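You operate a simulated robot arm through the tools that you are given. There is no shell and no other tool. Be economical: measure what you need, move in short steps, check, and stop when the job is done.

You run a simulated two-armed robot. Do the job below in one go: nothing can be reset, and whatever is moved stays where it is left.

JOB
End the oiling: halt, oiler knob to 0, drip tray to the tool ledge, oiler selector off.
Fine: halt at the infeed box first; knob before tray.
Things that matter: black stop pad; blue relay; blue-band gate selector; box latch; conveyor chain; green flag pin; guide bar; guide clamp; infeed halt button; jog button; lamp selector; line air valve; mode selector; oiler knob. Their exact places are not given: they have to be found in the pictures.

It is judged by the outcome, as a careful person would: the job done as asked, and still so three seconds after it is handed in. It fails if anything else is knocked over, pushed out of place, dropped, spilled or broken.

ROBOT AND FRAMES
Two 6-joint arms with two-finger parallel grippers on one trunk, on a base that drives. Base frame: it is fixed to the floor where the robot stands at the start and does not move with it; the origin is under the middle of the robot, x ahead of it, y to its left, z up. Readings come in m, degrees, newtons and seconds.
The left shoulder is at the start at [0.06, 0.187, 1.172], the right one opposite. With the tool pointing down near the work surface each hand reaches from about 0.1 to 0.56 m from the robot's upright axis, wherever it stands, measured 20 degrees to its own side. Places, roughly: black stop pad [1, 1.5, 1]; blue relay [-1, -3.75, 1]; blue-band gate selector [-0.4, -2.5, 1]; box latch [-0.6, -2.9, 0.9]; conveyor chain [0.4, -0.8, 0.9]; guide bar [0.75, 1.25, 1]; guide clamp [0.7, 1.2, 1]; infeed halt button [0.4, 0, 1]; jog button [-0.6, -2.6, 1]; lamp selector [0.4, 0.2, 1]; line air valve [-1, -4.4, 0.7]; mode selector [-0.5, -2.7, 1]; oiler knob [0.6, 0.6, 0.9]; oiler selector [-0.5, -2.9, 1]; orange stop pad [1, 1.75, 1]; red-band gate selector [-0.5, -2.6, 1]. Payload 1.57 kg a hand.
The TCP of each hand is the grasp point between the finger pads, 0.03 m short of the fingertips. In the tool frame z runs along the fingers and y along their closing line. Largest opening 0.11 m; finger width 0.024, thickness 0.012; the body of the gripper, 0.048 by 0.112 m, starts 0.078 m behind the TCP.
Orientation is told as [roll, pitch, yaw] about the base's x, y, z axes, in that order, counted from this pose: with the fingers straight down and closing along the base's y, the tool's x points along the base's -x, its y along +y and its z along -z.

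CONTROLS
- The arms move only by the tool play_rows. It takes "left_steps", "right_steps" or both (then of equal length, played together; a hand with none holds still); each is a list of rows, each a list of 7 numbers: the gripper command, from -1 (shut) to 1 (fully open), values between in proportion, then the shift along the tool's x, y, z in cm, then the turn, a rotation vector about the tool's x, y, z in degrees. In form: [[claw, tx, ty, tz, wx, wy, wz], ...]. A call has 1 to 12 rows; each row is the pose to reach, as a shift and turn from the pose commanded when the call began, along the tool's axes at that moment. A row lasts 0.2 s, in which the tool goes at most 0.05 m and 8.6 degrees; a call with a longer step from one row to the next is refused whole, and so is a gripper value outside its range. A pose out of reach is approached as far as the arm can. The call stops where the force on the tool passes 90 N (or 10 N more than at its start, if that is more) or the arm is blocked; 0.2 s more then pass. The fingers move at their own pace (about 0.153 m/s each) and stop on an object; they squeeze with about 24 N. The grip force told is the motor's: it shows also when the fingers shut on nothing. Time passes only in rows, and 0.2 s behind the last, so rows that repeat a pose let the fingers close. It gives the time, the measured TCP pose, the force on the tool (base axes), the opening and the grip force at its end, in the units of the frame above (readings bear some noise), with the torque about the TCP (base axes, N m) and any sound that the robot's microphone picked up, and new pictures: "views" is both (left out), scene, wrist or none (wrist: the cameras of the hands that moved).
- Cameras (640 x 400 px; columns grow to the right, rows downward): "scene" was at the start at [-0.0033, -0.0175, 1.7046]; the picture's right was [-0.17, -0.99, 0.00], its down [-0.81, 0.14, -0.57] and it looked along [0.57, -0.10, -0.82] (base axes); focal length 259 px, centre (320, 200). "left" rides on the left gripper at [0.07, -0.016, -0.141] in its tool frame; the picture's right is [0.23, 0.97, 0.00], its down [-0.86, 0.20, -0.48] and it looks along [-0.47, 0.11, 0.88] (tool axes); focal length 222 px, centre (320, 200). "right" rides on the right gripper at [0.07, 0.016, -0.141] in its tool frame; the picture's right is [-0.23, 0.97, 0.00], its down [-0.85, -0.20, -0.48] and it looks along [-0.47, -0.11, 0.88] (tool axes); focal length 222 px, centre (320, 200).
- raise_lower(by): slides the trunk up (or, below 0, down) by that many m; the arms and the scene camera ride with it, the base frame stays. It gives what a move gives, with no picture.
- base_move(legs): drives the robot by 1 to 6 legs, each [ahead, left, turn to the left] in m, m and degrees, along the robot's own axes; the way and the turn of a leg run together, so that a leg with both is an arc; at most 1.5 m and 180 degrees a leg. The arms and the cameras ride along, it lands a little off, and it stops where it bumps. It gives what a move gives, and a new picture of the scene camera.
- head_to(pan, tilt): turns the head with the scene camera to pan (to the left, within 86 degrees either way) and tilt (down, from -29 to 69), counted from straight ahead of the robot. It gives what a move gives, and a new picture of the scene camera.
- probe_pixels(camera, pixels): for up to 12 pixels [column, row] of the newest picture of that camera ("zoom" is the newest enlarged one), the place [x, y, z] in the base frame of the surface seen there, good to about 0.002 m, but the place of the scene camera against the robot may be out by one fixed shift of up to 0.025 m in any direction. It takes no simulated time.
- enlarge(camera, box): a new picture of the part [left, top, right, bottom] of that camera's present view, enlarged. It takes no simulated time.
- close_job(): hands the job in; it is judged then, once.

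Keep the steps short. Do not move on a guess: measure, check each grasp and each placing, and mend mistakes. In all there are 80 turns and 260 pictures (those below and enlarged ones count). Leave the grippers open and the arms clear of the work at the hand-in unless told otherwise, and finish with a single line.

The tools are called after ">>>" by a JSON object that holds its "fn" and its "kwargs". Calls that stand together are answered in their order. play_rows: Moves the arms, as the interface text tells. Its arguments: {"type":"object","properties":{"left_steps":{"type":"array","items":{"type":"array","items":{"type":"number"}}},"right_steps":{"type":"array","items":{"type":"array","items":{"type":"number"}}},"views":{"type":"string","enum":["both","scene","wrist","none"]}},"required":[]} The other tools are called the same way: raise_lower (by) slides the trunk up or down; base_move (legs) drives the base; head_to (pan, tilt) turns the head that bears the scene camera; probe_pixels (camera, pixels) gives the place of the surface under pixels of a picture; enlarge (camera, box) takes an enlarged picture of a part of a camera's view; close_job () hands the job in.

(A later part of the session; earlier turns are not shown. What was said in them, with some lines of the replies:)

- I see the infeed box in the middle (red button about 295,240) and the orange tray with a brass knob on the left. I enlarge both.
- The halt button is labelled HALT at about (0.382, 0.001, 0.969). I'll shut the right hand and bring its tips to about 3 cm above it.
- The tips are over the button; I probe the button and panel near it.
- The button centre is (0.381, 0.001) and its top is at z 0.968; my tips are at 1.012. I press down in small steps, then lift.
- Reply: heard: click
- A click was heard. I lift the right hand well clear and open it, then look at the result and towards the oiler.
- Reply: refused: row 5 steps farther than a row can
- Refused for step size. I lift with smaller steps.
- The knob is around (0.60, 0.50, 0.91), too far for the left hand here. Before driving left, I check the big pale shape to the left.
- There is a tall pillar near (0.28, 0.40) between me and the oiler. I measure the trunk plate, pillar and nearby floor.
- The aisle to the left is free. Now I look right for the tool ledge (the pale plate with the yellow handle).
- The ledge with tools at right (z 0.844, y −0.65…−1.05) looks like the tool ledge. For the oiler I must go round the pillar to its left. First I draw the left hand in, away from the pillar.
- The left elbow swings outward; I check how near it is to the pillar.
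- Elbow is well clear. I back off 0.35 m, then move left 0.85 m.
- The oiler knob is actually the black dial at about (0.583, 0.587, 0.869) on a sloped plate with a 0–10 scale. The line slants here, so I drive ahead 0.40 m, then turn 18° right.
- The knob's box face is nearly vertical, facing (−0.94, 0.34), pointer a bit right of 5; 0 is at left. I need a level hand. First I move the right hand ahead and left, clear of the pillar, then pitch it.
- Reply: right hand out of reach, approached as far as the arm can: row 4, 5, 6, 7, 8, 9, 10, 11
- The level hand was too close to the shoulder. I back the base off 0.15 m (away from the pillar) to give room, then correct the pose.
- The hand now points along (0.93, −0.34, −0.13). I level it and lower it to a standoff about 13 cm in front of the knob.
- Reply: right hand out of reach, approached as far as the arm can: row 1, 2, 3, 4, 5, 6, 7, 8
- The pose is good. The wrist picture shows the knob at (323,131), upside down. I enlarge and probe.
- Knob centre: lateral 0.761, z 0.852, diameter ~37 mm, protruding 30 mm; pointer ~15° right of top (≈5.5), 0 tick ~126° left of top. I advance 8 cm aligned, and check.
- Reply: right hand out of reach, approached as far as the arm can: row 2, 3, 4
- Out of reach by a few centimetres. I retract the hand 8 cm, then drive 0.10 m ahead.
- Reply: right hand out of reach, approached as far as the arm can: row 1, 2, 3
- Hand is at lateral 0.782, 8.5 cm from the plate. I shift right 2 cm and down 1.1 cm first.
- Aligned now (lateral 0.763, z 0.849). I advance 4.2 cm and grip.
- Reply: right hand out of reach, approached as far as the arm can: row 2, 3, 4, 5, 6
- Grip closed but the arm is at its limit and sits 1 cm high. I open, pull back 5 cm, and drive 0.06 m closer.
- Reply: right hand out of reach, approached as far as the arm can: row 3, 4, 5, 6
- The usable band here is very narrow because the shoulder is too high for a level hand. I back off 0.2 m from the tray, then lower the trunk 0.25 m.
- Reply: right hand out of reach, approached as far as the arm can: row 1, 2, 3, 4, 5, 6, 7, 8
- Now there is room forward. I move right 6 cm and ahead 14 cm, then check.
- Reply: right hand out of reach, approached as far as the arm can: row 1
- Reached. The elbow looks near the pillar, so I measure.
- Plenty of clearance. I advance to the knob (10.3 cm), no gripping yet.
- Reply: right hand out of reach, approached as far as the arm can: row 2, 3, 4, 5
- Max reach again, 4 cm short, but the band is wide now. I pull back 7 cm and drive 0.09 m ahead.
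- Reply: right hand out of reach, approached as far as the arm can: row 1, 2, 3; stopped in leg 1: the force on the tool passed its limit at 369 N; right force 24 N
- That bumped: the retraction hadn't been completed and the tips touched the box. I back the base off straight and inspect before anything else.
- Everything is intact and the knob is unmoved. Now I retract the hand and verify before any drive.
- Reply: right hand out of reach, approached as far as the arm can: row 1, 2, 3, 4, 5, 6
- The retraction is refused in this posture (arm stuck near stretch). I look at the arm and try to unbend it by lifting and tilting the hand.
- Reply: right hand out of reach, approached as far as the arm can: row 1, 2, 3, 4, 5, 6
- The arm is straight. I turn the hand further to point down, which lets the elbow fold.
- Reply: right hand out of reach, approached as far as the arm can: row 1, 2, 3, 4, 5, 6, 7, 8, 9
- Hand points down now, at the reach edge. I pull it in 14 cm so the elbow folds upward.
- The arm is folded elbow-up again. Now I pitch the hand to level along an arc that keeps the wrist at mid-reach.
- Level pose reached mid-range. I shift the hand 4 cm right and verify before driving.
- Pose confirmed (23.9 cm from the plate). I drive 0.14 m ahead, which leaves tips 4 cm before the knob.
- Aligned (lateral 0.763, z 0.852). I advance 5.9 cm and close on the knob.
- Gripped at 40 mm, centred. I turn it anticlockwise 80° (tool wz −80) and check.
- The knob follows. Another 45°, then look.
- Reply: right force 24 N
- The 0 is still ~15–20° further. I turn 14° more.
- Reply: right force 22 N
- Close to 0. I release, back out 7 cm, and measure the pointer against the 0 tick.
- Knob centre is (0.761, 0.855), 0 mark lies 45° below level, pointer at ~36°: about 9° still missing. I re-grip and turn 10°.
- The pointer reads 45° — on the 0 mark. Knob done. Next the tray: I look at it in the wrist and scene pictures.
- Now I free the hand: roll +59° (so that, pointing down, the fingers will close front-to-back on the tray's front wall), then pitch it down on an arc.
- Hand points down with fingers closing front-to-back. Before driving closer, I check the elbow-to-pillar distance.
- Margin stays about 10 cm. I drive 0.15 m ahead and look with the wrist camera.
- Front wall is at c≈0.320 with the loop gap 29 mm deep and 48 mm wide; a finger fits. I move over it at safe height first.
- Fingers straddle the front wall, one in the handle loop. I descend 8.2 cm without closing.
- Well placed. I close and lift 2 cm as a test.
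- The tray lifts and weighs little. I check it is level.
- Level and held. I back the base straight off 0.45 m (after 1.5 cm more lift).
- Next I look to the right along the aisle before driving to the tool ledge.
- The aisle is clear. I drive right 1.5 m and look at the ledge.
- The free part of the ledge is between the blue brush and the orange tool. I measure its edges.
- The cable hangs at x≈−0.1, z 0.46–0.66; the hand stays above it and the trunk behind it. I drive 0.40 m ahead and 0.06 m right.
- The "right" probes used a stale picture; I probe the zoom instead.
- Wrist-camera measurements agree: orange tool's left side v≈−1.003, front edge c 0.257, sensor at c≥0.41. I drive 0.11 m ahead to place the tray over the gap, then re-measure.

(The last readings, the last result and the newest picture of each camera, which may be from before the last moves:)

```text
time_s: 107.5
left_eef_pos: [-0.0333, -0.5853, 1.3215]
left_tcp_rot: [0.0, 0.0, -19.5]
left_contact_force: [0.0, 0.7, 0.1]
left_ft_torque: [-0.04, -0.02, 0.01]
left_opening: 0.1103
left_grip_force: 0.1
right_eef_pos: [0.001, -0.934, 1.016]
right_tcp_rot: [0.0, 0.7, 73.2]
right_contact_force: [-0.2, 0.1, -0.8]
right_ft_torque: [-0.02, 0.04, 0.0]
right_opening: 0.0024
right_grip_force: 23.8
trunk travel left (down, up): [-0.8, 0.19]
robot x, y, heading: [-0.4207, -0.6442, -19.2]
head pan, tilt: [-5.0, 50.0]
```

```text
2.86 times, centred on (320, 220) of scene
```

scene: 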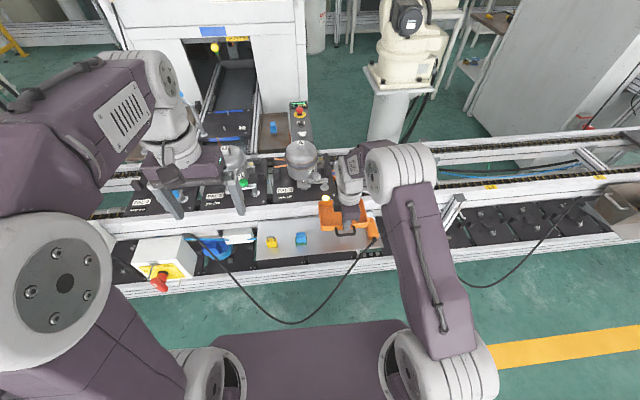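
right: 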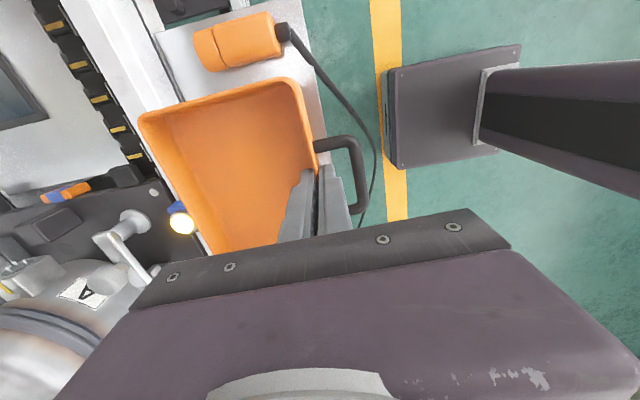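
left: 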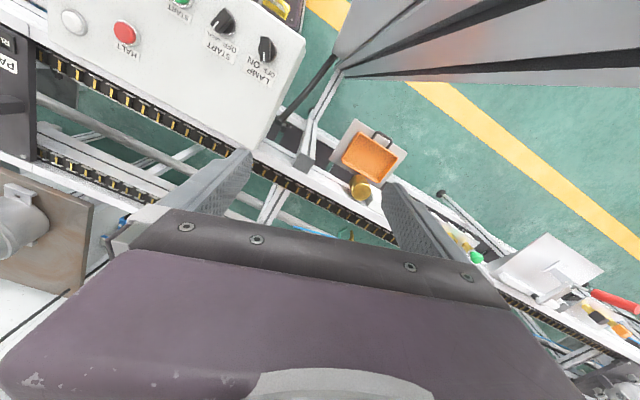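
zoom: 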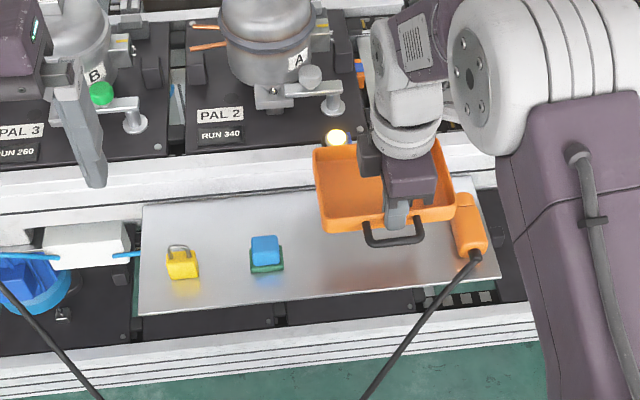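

Aligned (v −0.894, c 0.269). I lower 12.4 cm with a small correction and check.

>>> {"fn": "play_rows", "kwargs": {"right_steps": [[-1, -0.45, -0.3, 3, 0, 0, 0], [-1, -0.45, -0.3, 6, 0, 0, 0], [-1, -0.45, -0.3, 9, 0, 0, 0], [-1, -0.45, -0.3, 11, 0, 0, 0], [-1, -0.45, -0.3, 12.4, 0, 0, 0], [-1, -0.45, -0.3, 12.4, 0, 0, 0]], "views": "both"}}

>>> {"fn": "enlarge", "kwargs": {"camera": "scene", "box": [250, 180, 410, 290]}}

```text
time_s: 108.9
left_eef_pos: [-0.0326, -0.5867, 1.3223]
left_tcp_rot: [0.0, 0.1, -19.4]
left_contact_force: [0.7, 0.8, -0.5]
left_ft_torque: [0.0, 0.03, 0.01]
left_opening: 0.1102
left_grip_force: 0.0
right_eef_pos: [0.0046, -0.9314, 0.8927]
right_tcp_rot: [0.0, 0.6, 73.3]
right_contact_force: [-0.6, 0.5, -2.1]
right_ft_torque: [0.03, 0.05, -0.01]
right_opening: 0.0023
right_grip_force: 24.0
trunk travel left (down, up): [-0.8, 0.19]
robot x, y, heading: [-0.4254, -0.6456, -19.4]
head pan, tilt: [-5.0, 50.0]
```

scene: 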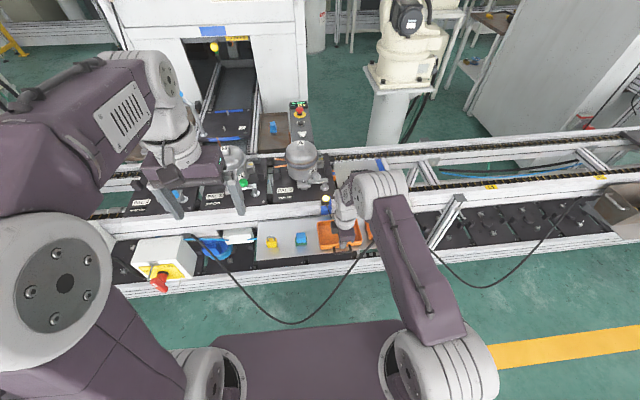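
right: 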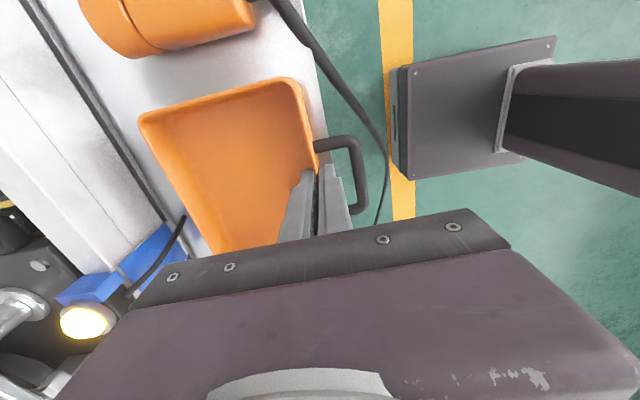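

```text
3.64 times, centred on (330, 235) of scene
```

zoom: 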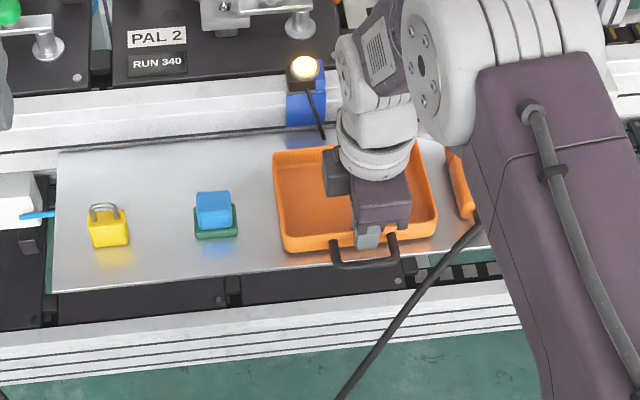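

Positioned right. Final lowering in 2 mm steps.

>>> {"fn": "play_rows", "kwargs": {"right_steps": [[-1, 0, 0, 0.3, 0, 0, 0], [-1, 0, 0, 0.6, 0, 0, 0], [-1, 0, 0, 0.7, 0, 0, 0], [-1, 0, 0, 0.8, 0, 0, 0], [-1, 0, 0, 0.8, 0, 0, 0]], "views": "none"}}

```text
time_s: 110.1
left_eef_pos: [-0.0348, -0.5854, 1.3225]
left_tcp_rot: [0.0, 0.0, -19.4]
left_contact_force: [0.0, 0.2, 0.6]
left_ft_torque: [-0.02, 0.01, -0.01]
left_opening: 0.11
left_grip_force: 0.1
right_eef_pos: [0.0034, -0.9309, 0.8858]
right_tcp_rot: [-0.4, 0.6, 73.3]
right_contact_force: [-0.1, -2.6, 17.2]
right_ft_torque: [0.01, 0.0, 0.03]
right_opening: 0.0025
right_grip_force: 23.8
trunk travel left (down, up): [-0.8, 0.19]
robot x, y, heading: [-0.4217, -0.6401, -19.5]
head pan, tilt: [-5.0, 50.0]
```

It rests on the ledge (17 N). I ease 1 mm, open to 18 mm, and rise.

>>> {"fn": "play_rows", "kwargs": {"right_steps": [[-1, 0, 0, -0.1, 0, 0, 0], [-0.67, 0, 0, -0.1, 0, 0, 0], [-0.67, 0, 0, -0.1, 0, 0, 0], [-0.67, 0, 0, -1.5, 0, 0, 0], [-0.67, 0, 0, -4, 0, 0, 0], [-0.67, 0, 0, -8, 0, 0, 0], [-0.67, 0, 0, -12, 0, 0, 0], [-0.67, 0, 0, -16, 0, 0, 0], [-0.67, 0, 0, -18, 0, 0, 0]], "views": "both"}}

>>> {"fn": "enlarge", "kwargs": {"camera": "scene", "box": [250, 180, 410, 290]}}

```text
time_s: 112.1
left_eef_pos: [-0.0329, -0.5856, 1.3227]
left_tcp_rot: [0.0, 0.1, -19.3]
left_contact_force: [-0.4, 0.0, 0.7]
left_ft_torque: [-0.01, -0.01, 0.01]
left_opening: 0.1101
left_grip_force: 0.1
right_eef_pos: [0.0058, -0.9297, 1.0644]
right_tcp_rot: [0.0, 0.6, 73.2]
right_contact_force: [-0.1, 0.7, 0.2]
right_ft_torque: [0.0, 0.01, 0.0]
right_opening: 0.0182
right_grip_force: 0.1
trunk travel left (down, up): [-0.8, 0.19]
robot x, y, heading: [-0.4225, -0.6398, -19.3]
head pan, tilt: [-5.0, 50.0]
```

scene: 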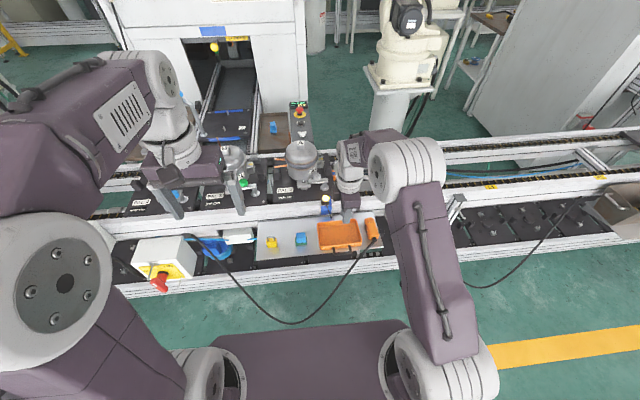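
right: 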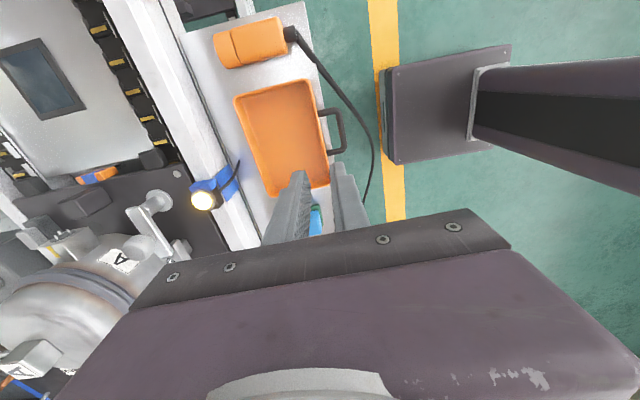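

```text
3.64 times, centred on (330, 235) of scene
```

zoom: 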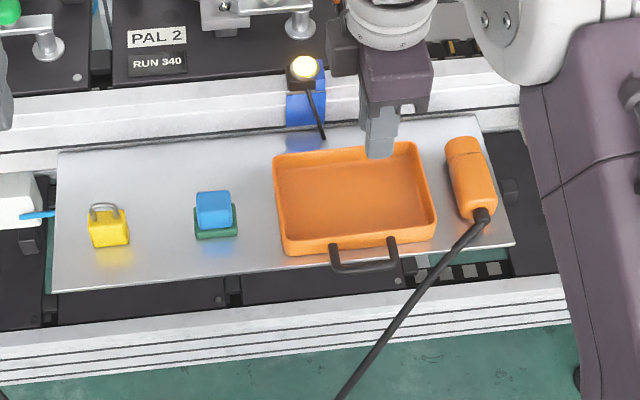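

The tray rests on the ledge, brush and orange tool untouched. I back off 0.4 m and drive right along the aisle towards the second box.

>>> {"fn": "base_move", "kwargs": {"legs": [[-0.4, 0, 0], [0, -1.3, 0]]}}

>>> {"fn": "head_to", "kwargs": {"pan": -30, "tilt": 35}}

```text
time_s: 120.7
left_eef_pos: [-0.8331, -1.6781, 1.3216]
left_tcp_rot: [-0.1, 0.0, -19.8]
left_contact_force: [-0.3, 0.3, -0.7]
left_ft_torque: [0.05, -0.01, 0.0]
left_opening: 0.11
left_grip_force: 0.1
right_eef_pos: [-0.7959, -2.0236, 1.0657]
right_tcp_rot: [-0.1, 0.7, 72.8]
right_contact_force: [0.2, -0.8, 1.1]
right_ft_torque: [0.0, 0.02, -0.01]
right_opening: 0.0183
right_grip_force: 0.0
trunk travel left (down, up): [-0.8, 0.19]
robot x, y, heading: [-1.2234, -1.732, -19.6]
head pan, tilt: [-5.0, 50.0]
```

scene: 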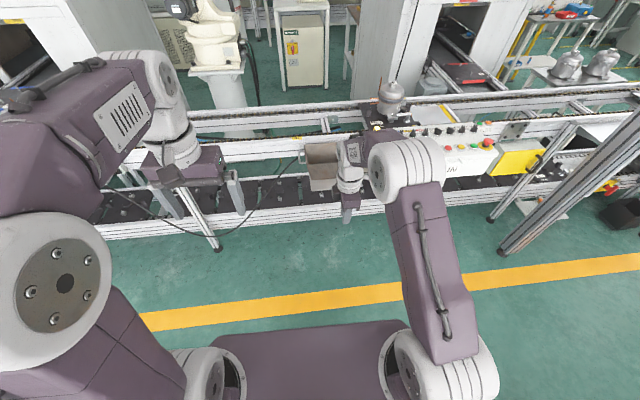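

```text
time_s: 121.5
left_eef_pos: [-0.8321, -1.6787, 1.3217]
left_tcp_rot: [0.0, 0.1, -19.8]
left_contact_force: [0.1, -0.5, 0.4]
left_ft_torque: [0.01, 0.02, 0.03]
left_opening: 0.1102
left_grip_force: 0.0
right_eef_pos: [-0.795, -2.0227, 1.0643]
right_tcp_rot: [0.0, 0.6, 72.8]
right_contact_force: [-1.0, 0.7, 0.2]
right_ft_torque: [0.0, 0.0, 0.02]
right_opening: 0.0183
right_grip_force: 0.0
trunk travel left (down, up): [-0.8, 0.19]
robot x, y, heading: [-1.218, -1.7338, -19.7]
head pan, tilt: [-30.0, 35.0]
```

scene: 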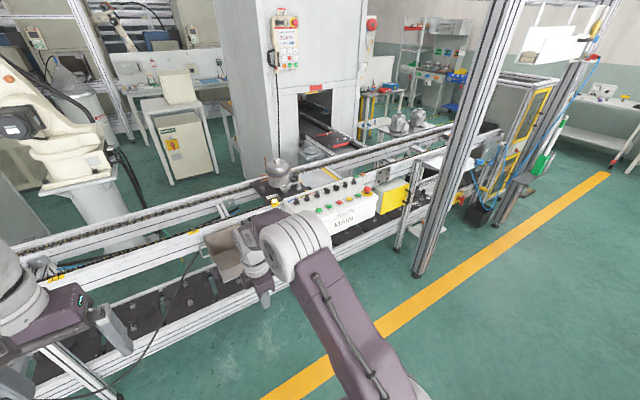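

>>> {"fn": "enlarge", "kwargs": {"camera": "scene", "box": [270, 150, 420, 250]}}

>>> {"fn": "probe_pixels", "kwargs": {"camera": "scene", "pixels": [[290, 202], [325, 200], [370, 195], [420, 270], [480, 80], [395, 250], [340, 225], [340, 190]]}}

```text
4.00 times, centred on (345, 200) of scene
```

zoom: 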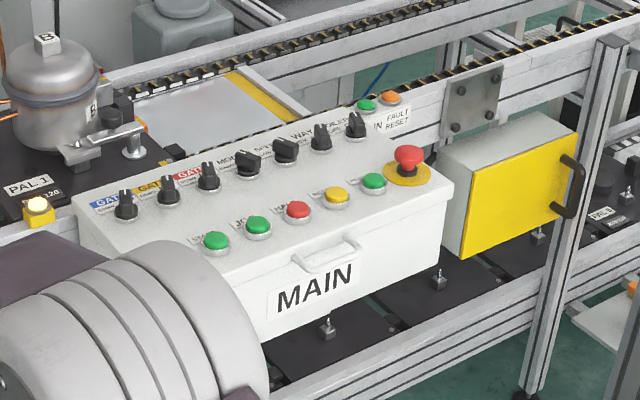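

```text
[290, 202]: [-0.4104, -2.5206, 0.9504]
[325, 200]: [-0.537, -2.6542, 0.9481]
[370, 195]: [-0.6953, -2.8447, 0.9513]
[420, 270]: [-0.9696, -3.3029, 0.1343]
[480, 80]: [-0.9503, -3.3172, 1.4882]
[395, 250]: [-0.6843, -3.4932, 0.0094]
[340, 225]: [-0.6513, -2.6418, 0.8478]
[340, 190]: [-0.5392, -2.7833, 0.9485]
```

This is the MAIN box with a row of selectors; oiler's should be the rightmost area. I drive 0.8 m more to the right, turning 8° right, and look closely.

>>> {"fn": "base_move", "kwargs": {"legs": [[0, -0.75, 0], [0.2, 0, -8]]}}

>>> {"fn": "head_to", "kwargs": {"pan": -2, "tilt": 42}}

```text
time_s: 126.8
left_eef_pos: [-0.9023, -2.5183, 1.3229]
left_tcp_rot: [-0.2, 0.0, -28.0]
left_contact_force: [0.5, 0.4, 0.2]
left_ft_torque: [-0.03, 0.01, 0.0]
left_opening: 0.1102
left_grip_force: 0.1
right_eef_pos: [-0.9155, -2.8651, 1.0658]
right_tcp_rot: [-0.1, 0.7, 64.7]
right_contact_force: [-0.1, 0.0, 0.5]
right_ft_torque: [-0.02, -0.01, 0.02]
right_opening: 0.0181
right_grip_force: 0.0
trunk travel left (down, up): [-0.8, 0.19]
robot x, y, heading: [-1.2905, -2.5179, -27.8]
head pan, tilt: [-30.0, 35.0]
```

scene: 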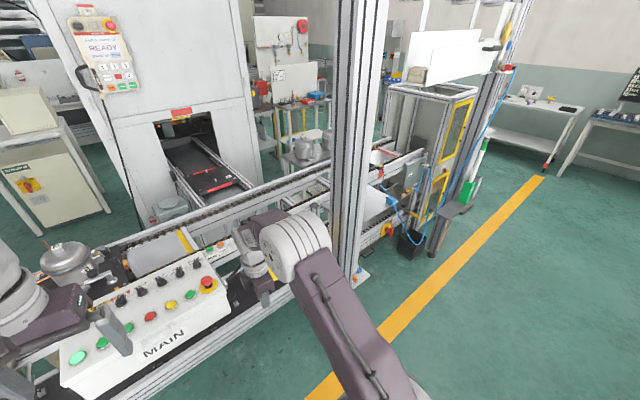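

```text
time_s: 127.7
left_eef_pos: [-0.9013, -2.5201, 1.3236]
left_tcp_rot: [0.0, 0.0, -28.0]
left_contact_force: [0.2, 0.1, 0.1]
left_ft_torque: [0.05, -0.03, 0.02]
left_opening: 0.1098
left_grip_force: 0.0
right_eef_pos: [-0.912, -2.8669, 1.0647]
right_tcp_rot: [0.0, 0.6, 64.7]
right_contact_force: [0.4, 0.5, 0.2]
right_ft_torque: [-0.01, -0.01, -0.01]
right_opening: 0.0183
right_grip_force: 0.1
trunk travel left (down, up): [-0.8, 0.19]
robot x, y, heading: [-1.2926, -2.5192, -28.0]
head pan, tilt: [-2.0, 42.0]
5 turns are left
```

scene: 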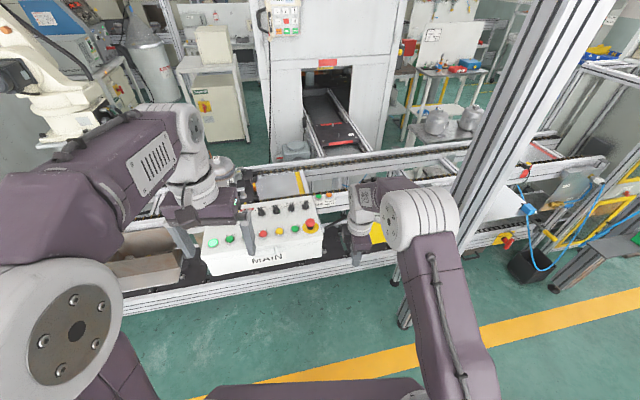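

I have few turns left, so I combine: measure the selector row now, drive next to it, and take close pictures.

>>> {"fn": "enlarge", "kwargs": {"camera": "scene", "box": [240, 185, 340, 245]}}

>>> {"fn": "probe_pixels", "kwargs": {"camera": "scene", "pixels": [[305, 202], [305, 205], [305, 208], [290, 204], [290, 207], [276, 206], [276, 209], [262, 209], [310, 225], [318, 205], [300, 215], [270, 220]]}}

>>> {"fn": "base_move", "kwargs": {"legs": [[0.33, 0.12, 0]]}}

>>> {"fn": "play_rows", "kwargs": {"right_steps": [[-0.3, 0, 0, -1, 0, 0, 0], [-0.3, 0, 0, -1, 0, 0, 0]], "views": "both"}}

>>> {"fn": "enlarge", "kwargs": {"camera": "right", "box": [160, 20, 480, 220]}}

>>> {"fn": "enlarge", "kwargs": {"camera": "left", "box": [0, 100, 320, 300]}}

```text
6.40 times, centred on (290, 215) of scene
```

zoom: 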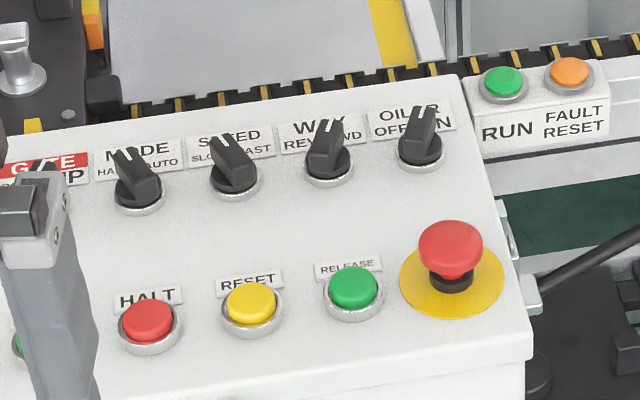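

```text
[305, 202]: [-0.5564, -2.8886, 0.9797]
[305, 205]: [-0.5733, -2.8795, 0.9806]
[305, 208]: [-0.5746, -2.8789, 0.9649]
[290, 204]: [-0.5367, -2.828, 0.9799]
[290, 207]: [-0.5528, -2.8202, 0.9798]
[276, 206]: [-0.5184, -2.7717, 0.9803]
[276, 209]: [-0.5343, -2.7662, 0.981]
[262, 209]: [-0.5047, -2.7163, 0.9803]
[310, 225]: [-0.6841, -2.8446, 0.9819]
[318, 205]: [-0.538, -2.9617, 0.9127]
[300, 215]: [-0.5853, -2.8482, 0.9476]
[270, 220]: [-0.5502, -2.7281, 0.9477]
```

```text
time_s: 130.0
left_eef_pos: [-0.5561, -2.5729, 1.3222]
left_tcp_rot: [0.2, -0.1, -28.6]
left_contact_force: [0.3, -0.6, -1.1]
left_ft_torque: [0.0, -0.03, 0.01]
left_opening: 0.1102
left_grip_force: 0.2
right_eef_pos: [-0.5719, -2.9196, 1.0658]
right_tcp_rot: [-0.1, 0.6, 64.1]
right_contact_force: [-0.4, 0.5, 0.0]
right_ft_torque: [0.01, -0.04, 0.0]
right_opening: 0.0184
right_grip_force: 0.0
trunk travel left (down, up): [-0.8, 0.19]
robot x, y, heading: [-0.9449, -2.5663, -28.8]
head pan, tilt: [-2.0, 42.0]
```

scene: 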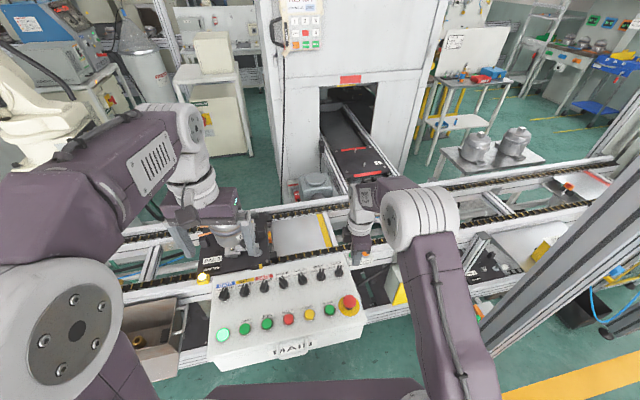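

```text
time_s: 130.6
left_eef_pos: [-0.5546, -2.5732, 1.3237]
left_tcp_rot: [0.1, -0.1, -28.6]
left_contact_force: [-0.2, -0.4, 0.4]
left_ft_torque: [0.01, 0.0, 0.0]
left_opening: 0.11
left_grip_force: 0.0
right_eef_pos: [-0.571, -2.9195, 1.0745]
right_tcp_rot: [0.1, 0.6, 64.1]
right_contact_force: [0.7, 0.2, -0.7]
right_ft_torque: [-0.01, -0.02, 0.0]
right_opening: 0.039
right_grip_force: 0.2
trunk travel left (down, up): [-0.8, 0.19]
robot x, y, heading: [-0.9468, -2.5643, -28.6]
head pan, tilt: [-2.0, 42.0]
```

scene: 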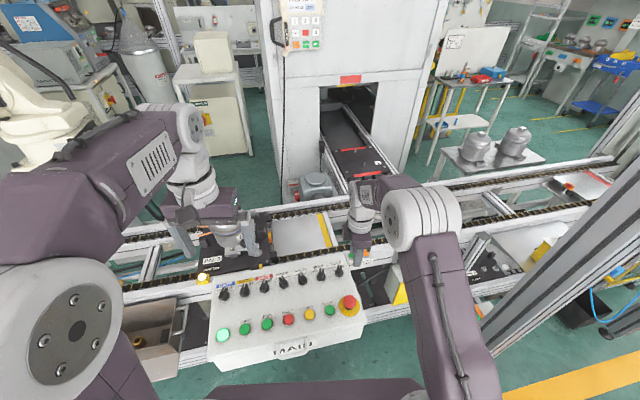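
right: 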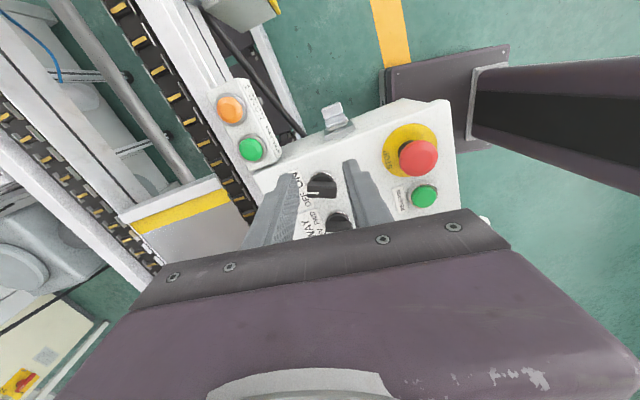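

```text
2.00 times, centred on (320, 120) of right
```

zoom: 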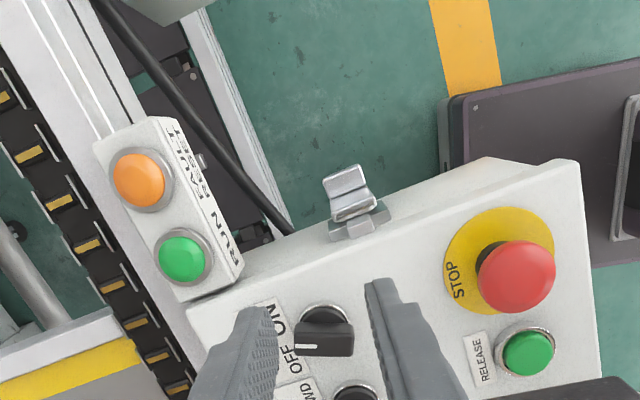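

```text
2.00 times, centred on (160, 200) of left
4 turns are left
```

zoom: 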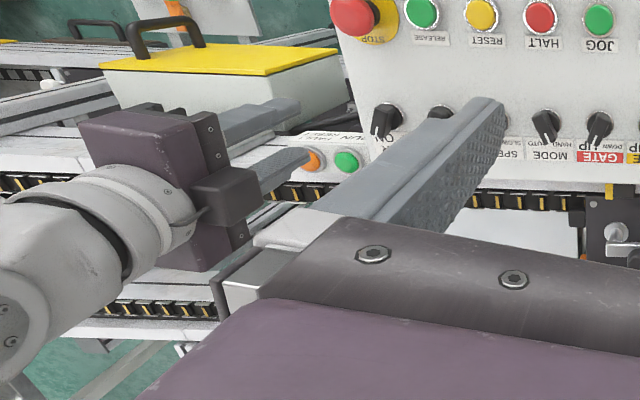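

The oiler selector (rightmost, "OILER OFF/ON") leans to ON at the right; OFF is left. I probe it in the wrist picture, then turn the hand 102° to straddle its bar and come above it.

>>> {"fn": "probe_pixels", "kwargs": {"camera": "right", "pixels": [[309, 192], [314, 191], [320, 190], [326, 189], [331, 188], [334, 187], [320, 196], [324, 182], [318, 176], [335, 195], [306, 165], [308, 181]]}}

>>> {"fn": "play_rows", "kwargs": {"right_steps": [[-0.3, -0.5, 0.2, 0, 0, 0, 8.5], [-0.3, -1, 0.4, 0, 0, 0, 17], [-0.3, -1.5, 0.6, 0, 0, 0, 25.5], [-0.3, -2, 0.8, 0, 0, 0, 34], [-0.3, -2.5, 1, 0, 0, 0, 42.5], [-0.3, -3, 1.1, 0, 0, 0, 51], [-0.3, -3.55, 1.28, 0, 0, 0, 59.5], [-0.3, -3.55, 1.28, 0, 0, 0, 68], [-0.3, -3.55, 1.28, 1, 0, 0, 76.5], [-0.3, -3.55, 1.28, 2, 0, 0, 85], [-0.3, -3.55, 1.28, 3, 0, 0, 93.5], [-0.3, -3.55, 1.28, 4, 0, 0, 102]], "views": "both"}}

>>> {"fn": "enlarge", "kwargs": {"camera": "right", "box": [240, 90, 400, 220]}}

>>> {"fn": "probe_pixels", "kwargs": {"camera": "right", "pixels": [[320, 150], [320, 156], [320, 162], [320, 168], [320, 174], [312, 162], [328, 162], [312, 170], [328, 170], [320, 180], [312, 155], [328, 155]]}}

>>> {"fn": "enlarge", "kwargs": {"camera": "scene", "box": [280, 240, 380, 310]}}

```text
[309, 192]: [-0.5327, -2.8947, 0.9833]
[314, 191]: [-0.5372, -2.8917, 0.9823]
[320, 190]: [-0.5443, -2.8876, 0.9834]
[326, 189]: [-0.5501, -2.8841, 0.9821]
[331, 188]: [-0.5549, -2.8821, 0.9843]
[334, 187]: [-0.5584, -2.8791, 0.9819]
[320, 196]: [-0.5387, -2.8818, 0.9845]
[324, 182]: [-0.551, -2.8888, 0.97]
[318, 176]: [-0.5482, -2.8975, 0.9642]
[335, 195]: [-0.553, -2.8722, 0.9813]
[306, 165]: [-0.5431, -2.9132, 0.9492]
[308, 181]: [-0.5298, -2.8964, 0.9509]
```

```text
time_s: 133.2
left_eef_pos: [-0.5537, -2.5732, 1.3213]
left_tcp_rot: [0.1, 0.0, -28.5]
left_contact_force: [-0.1, 0.6, -0.5]
left_ft_torque: [0.01, 0.0, -0.01]
left_opening: 0.1102
left_grip_force: 0.1
right_eef_pos: [-0.5663, -2.8817, 1.0319]
right_tcp_rot: [-0.6, -0.1, -38.1]
right_contact_force: [0.0, 0.2, 0.9]
right_ft_torque: [0.01, -0.02, 0.01]
right_opening: 0.0386
right_grip_force: 0.0
trunk travel left (down, up): [-0.8, 0.19]
robot x, y, heading: [-0.9421, -2.5637, -28.6]
head pan, tilt: [-2.0, 42.0]
```

scene: 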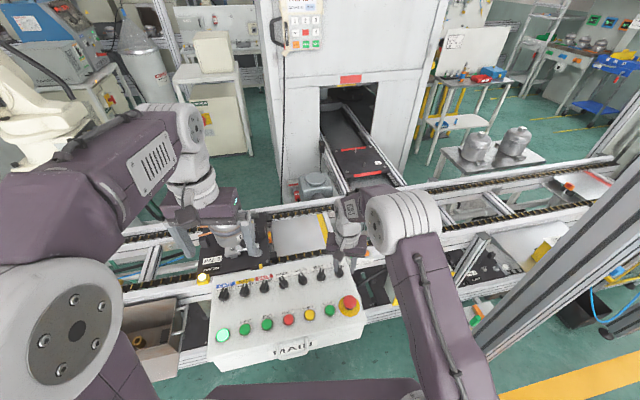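
right: 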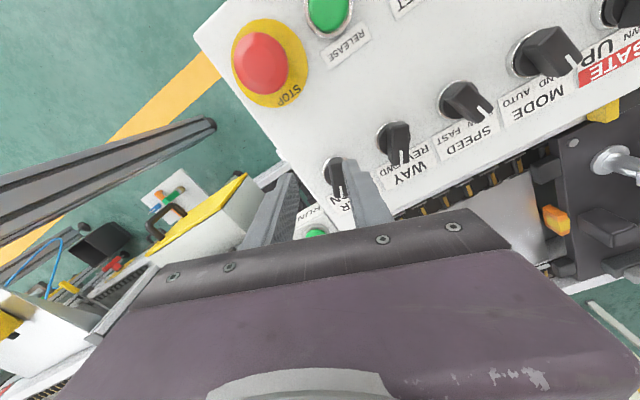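

```text
3.08 times, centred on (320, 155) of right
```

zoom: 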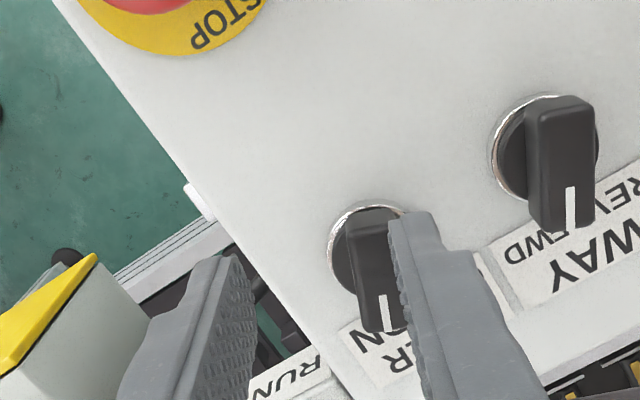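

```text
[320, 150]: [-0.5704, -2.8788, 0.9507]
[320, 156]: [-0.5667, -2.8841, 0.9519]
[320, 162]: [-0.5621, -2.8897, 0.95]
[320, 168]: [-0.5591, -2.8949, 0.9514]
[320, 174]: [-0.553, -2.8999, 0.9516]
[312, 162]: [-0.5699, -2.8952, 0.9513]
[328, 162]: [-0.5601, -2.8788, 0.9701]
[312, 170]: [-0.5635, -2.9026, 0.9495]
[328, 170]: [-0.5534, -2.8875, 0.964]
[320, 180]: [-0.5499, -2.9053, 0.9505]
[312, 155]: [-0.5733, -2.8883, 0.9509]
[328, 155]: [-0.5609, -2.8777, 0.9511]
```

```text
5.71 times, centred on (330, 275) of scene
3 turns are left
```

zoom: 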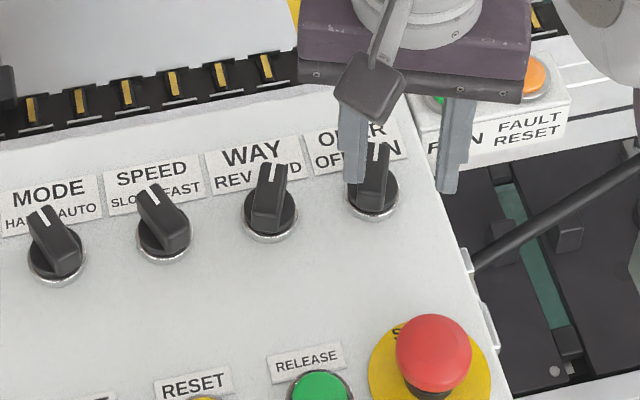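

Wrist measurements put the selector bar (top z 0.983) about 1.9 cm ahead and 1.3 cm left of the TCP. I move over it, lower 4.2 cm, grip, turn it left to OFF (~52°), release, rise and look.

>>> {"fn": "play_rows", "kwargs": {"right_steps": [[-0.3, -1.9, 1.3, 0, 0, 0, 0], [-0.3, -1.9, 1.3, 0, 0, 0, 0], [-0.3, -1.9, 1.3, 2, 0, 0, 0], [-0.3, -1.9, 1.3, 4.2, 0, 0, 0], [-1, -1.9, 1.3, 4.2, 0, 0, 0], [-1, -1.9, 1.3, 4.2, 0, 0, 0], [-1, -1.9, 1.3, 4.2, 0, 0, 0], [-1, -1.9, 1.3, 4.2, 0, 0, -8], [-1, -1.9, 1.3, 4.2, 0, 0, -16], [-1, -1.9, 1.3, 4.2, 0, 0, -24], [-1, -1.9, 1.3, 4.2, 0, 0, -32], [-1, -1.9, 1.3, 4.2, 0, 0, -40]], "views": "wrist"}}

>>> {"fn": "play_rows", "kwargs": {"right_steps": [[-1, 0, 0, 0, 0, 0, -8], [-1, 0, 0, 0, 0, 0, -12], [-1, 0, 0, 0, 0, 0, -12], [-0.3, 0, 0, 0, 0, 0, -12], [-0.3, 0, 0, 0, 0, 0, -12], [-0.3, 0, 0, -3, 0, 0, -12], [-0.3, 1, 0, -7, 0, 0, -12], [-0.3, 4, 0, -10, 0, 0, -12], [-0.3, 7, 0, -12, 0, 0, -12]], "views": "both"}}

>>> {"fn": "enlarge", "kwargs": {"camera": "right", "box": [200, 80, 440, 230]}}

>>> {"fn": "enlarge", "kwargs": {"camera": "scene", "box": [280, 240, 380, 310]}}

```text
time_s: 135.8
left_eef_pos: [-0.5515, -2.5703, 1.3228]
left_tcp_rot: [-0.2, 0.0, -28.4]
left_contact_force: [-0.4, 0.3, 0.0]
left_ft_torque: [-0.02, -0.04, -0.03]
left_opening: 0.1099
left_grip_force: 0.2
right_eef_pos: [-0.5412, -2.8827, 0.9914]
right_tcp_rot: [-0.6, 0.3, 2.3]
right_contact_force: [10.3, 8.0, 1.1]
right_ft_torque: [0.33, -1.29, 0.02]
right_opening: 0.0298
right_grip_force: 38.7
trunk travel left (down, up): [-0.8, 0.19]
robot x, y, heading: [-0.9449, -2.5676, -28.6]
head pan, tilt: [-2.0, 42.0]
```

right: 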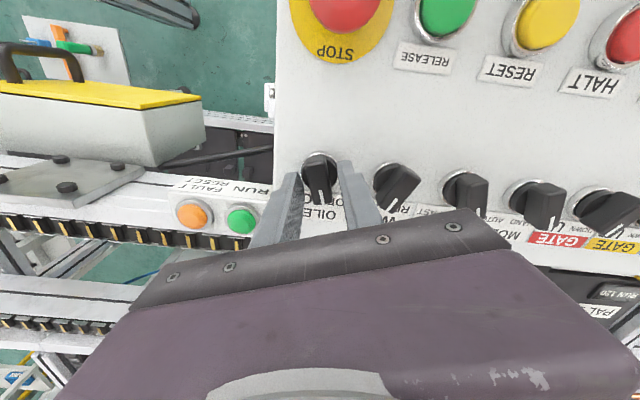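

```text
time_s: 137.8
left_eef_pos: [-0.5545, -2.572, 1.3217]
left_tcp_rot: [0.1, 0.0, -28.6]
left_contact_force: [-0.2, 0.1, -0.1]
left_ft_torque: [-0.03, -0.03, 0.01]
left_opening: 0.1098
left_grip_force: 0.0
right_eef_pos: [-0.6163, -2.8854, 1.1141]
right_tcp_rot: [-0.6, 0.3, 14.1]
right_contact_force: [-0.5, 0.2, 0.8]
right_ft_torque: [-0.03, 0.01, -0.01]
right_opening: 0.0384
right_grip_force: 0.0
trunk travel left (down, up): [-0.8, 0.19]
robot x, y, heading: [-0.9456, -2.5621, -28.8]
head pan, tilt: [-2.0, 42.0]
```

scene: 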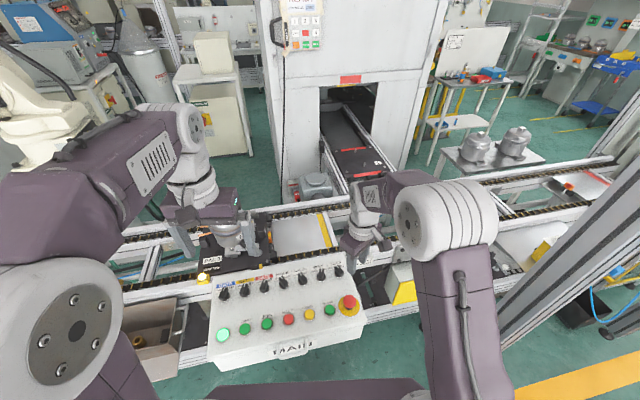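
right: 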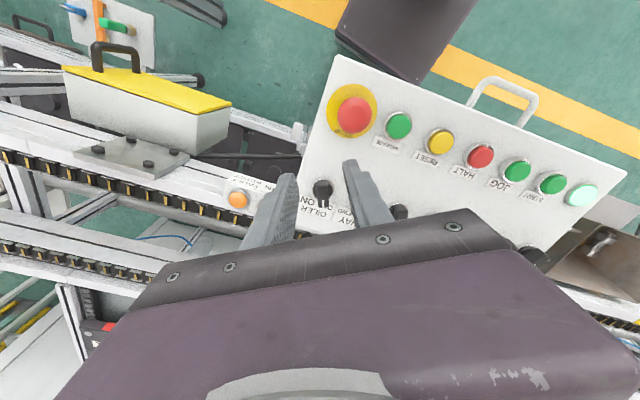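

```text
2.67 times, centred on (320, 155) of right
```

zoom: 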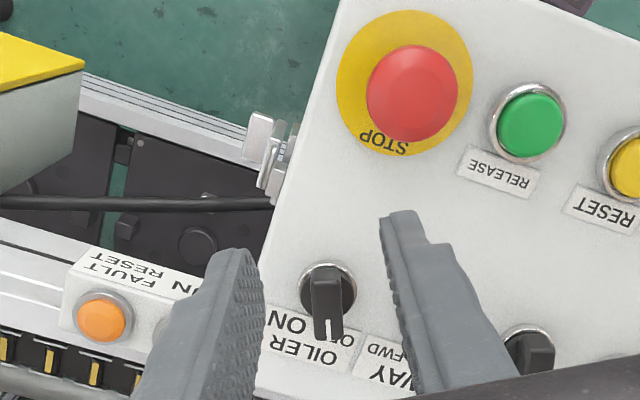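

```text
5.71 times, centred on (330, 275) of scene
2 turns are left
```

zoom: 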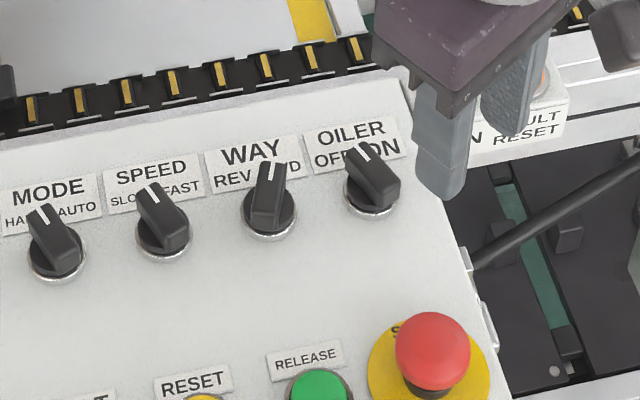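

The oiler selector now leans left on OFF, parallel to MODE and SPEED; neighbours are unmoved. I raise and open the hand, and back the base off.

>>> {"fn": "play_rows", "kwargs": {"right_steps": [[-0.3, 0, 0, -4, 0, 0, 0], [0, 0, 0, -8, 0, 0, 0], [1, 0, 0, -10, 0, 0, 0], [1, 0, 0, -10, 0, 0, 0]], "views": "none"}}

>>> {"fn": "base_move", "kwargs": {"legs": [[-0.25, 0, 0]]}}

>>> {"fn": "enlarge", "kwargs": {"camera": "scene", "box": [240, 185, 380, 275]}}

```text
time_s: 138.8
left_eef_pos: [-0.5533, -2.5726, 1.3222]
left_tcp_rot: [0.0, 0.1, -28.6]
left_contact_force: [0.1, 0.1, 0.1]
left_ft_torque: [0.0, 0.01, -0.01]
left_opening: 0.1099
left_grip_force: 0.0
right_eef_pos: [-0.6134, -2.8847, 1.2128]
right_tcp_rot: [-0.4, 0.4, 14.0]
right_contact_force: [-0.2, 0.7, -0.6]
right_ft_torque: [-0.02, 0.04, 0.04]
right_opening: 0.1102
right_grip_force: 0.0
trunk travel left (down, up): [-0.8, 0.19]
robot x, y, heading: [-0.9465, -2.5685, -28.6]
head pan, tilt: [-2.0, 42.0]
```

```text
time_s: 140.6
left_eef_pos: [-0.7751, -2.4514, 1.3213]
left_tcp_rot: [0.1, 0.1, -28.7]
left_contact_force: [-0.4, 0.0, -0.9]
left_ft_torque: [0.03, 0.0, 0.0]
left_opening: 0.1101
left_grip_force: 0.0
right_eef_pos: [-0.8349, -2.7645, 1.2107]
right_tcp_rot: [-0.3, 0.5, 13.9]
right_contact_force: [-0.4, 0.1, 0.0]
right_ft_torque: [0.02, 0.02, 0.0]
right_opening: 0.1099
right_grip_force: 0.0
trunk travel left (down, up): [-0.8, 0.19]
robot x, y, heading: [-1.1719, -2.4471, -28.6]
head pan, tilt: [-2.0, 42.0]
```

scene: 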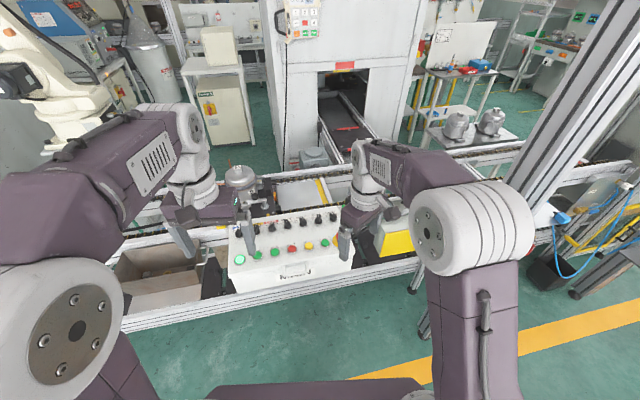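

```text
4.44 times, centred on (310, 230) of scene
1 turns are left
```

zoom: 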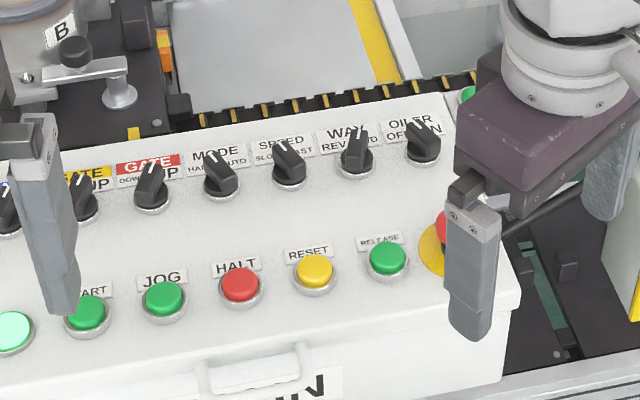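

The selector points to OFF, the arms are clear and both grippers are open, so I hand the job in.

>>> {"fn": "close_job", "kwargs": {}}

```text
The job is handed in.
```

Handed in, done in the order asked: infeed halt pressed (a click was heard), oiler knob on 0, drip tray on the tool ledge, oiler selector on OFF. On the way the right fingertips bumped the oiler knob box once (369 N); pictures taken after showed nothing moved or damaged.
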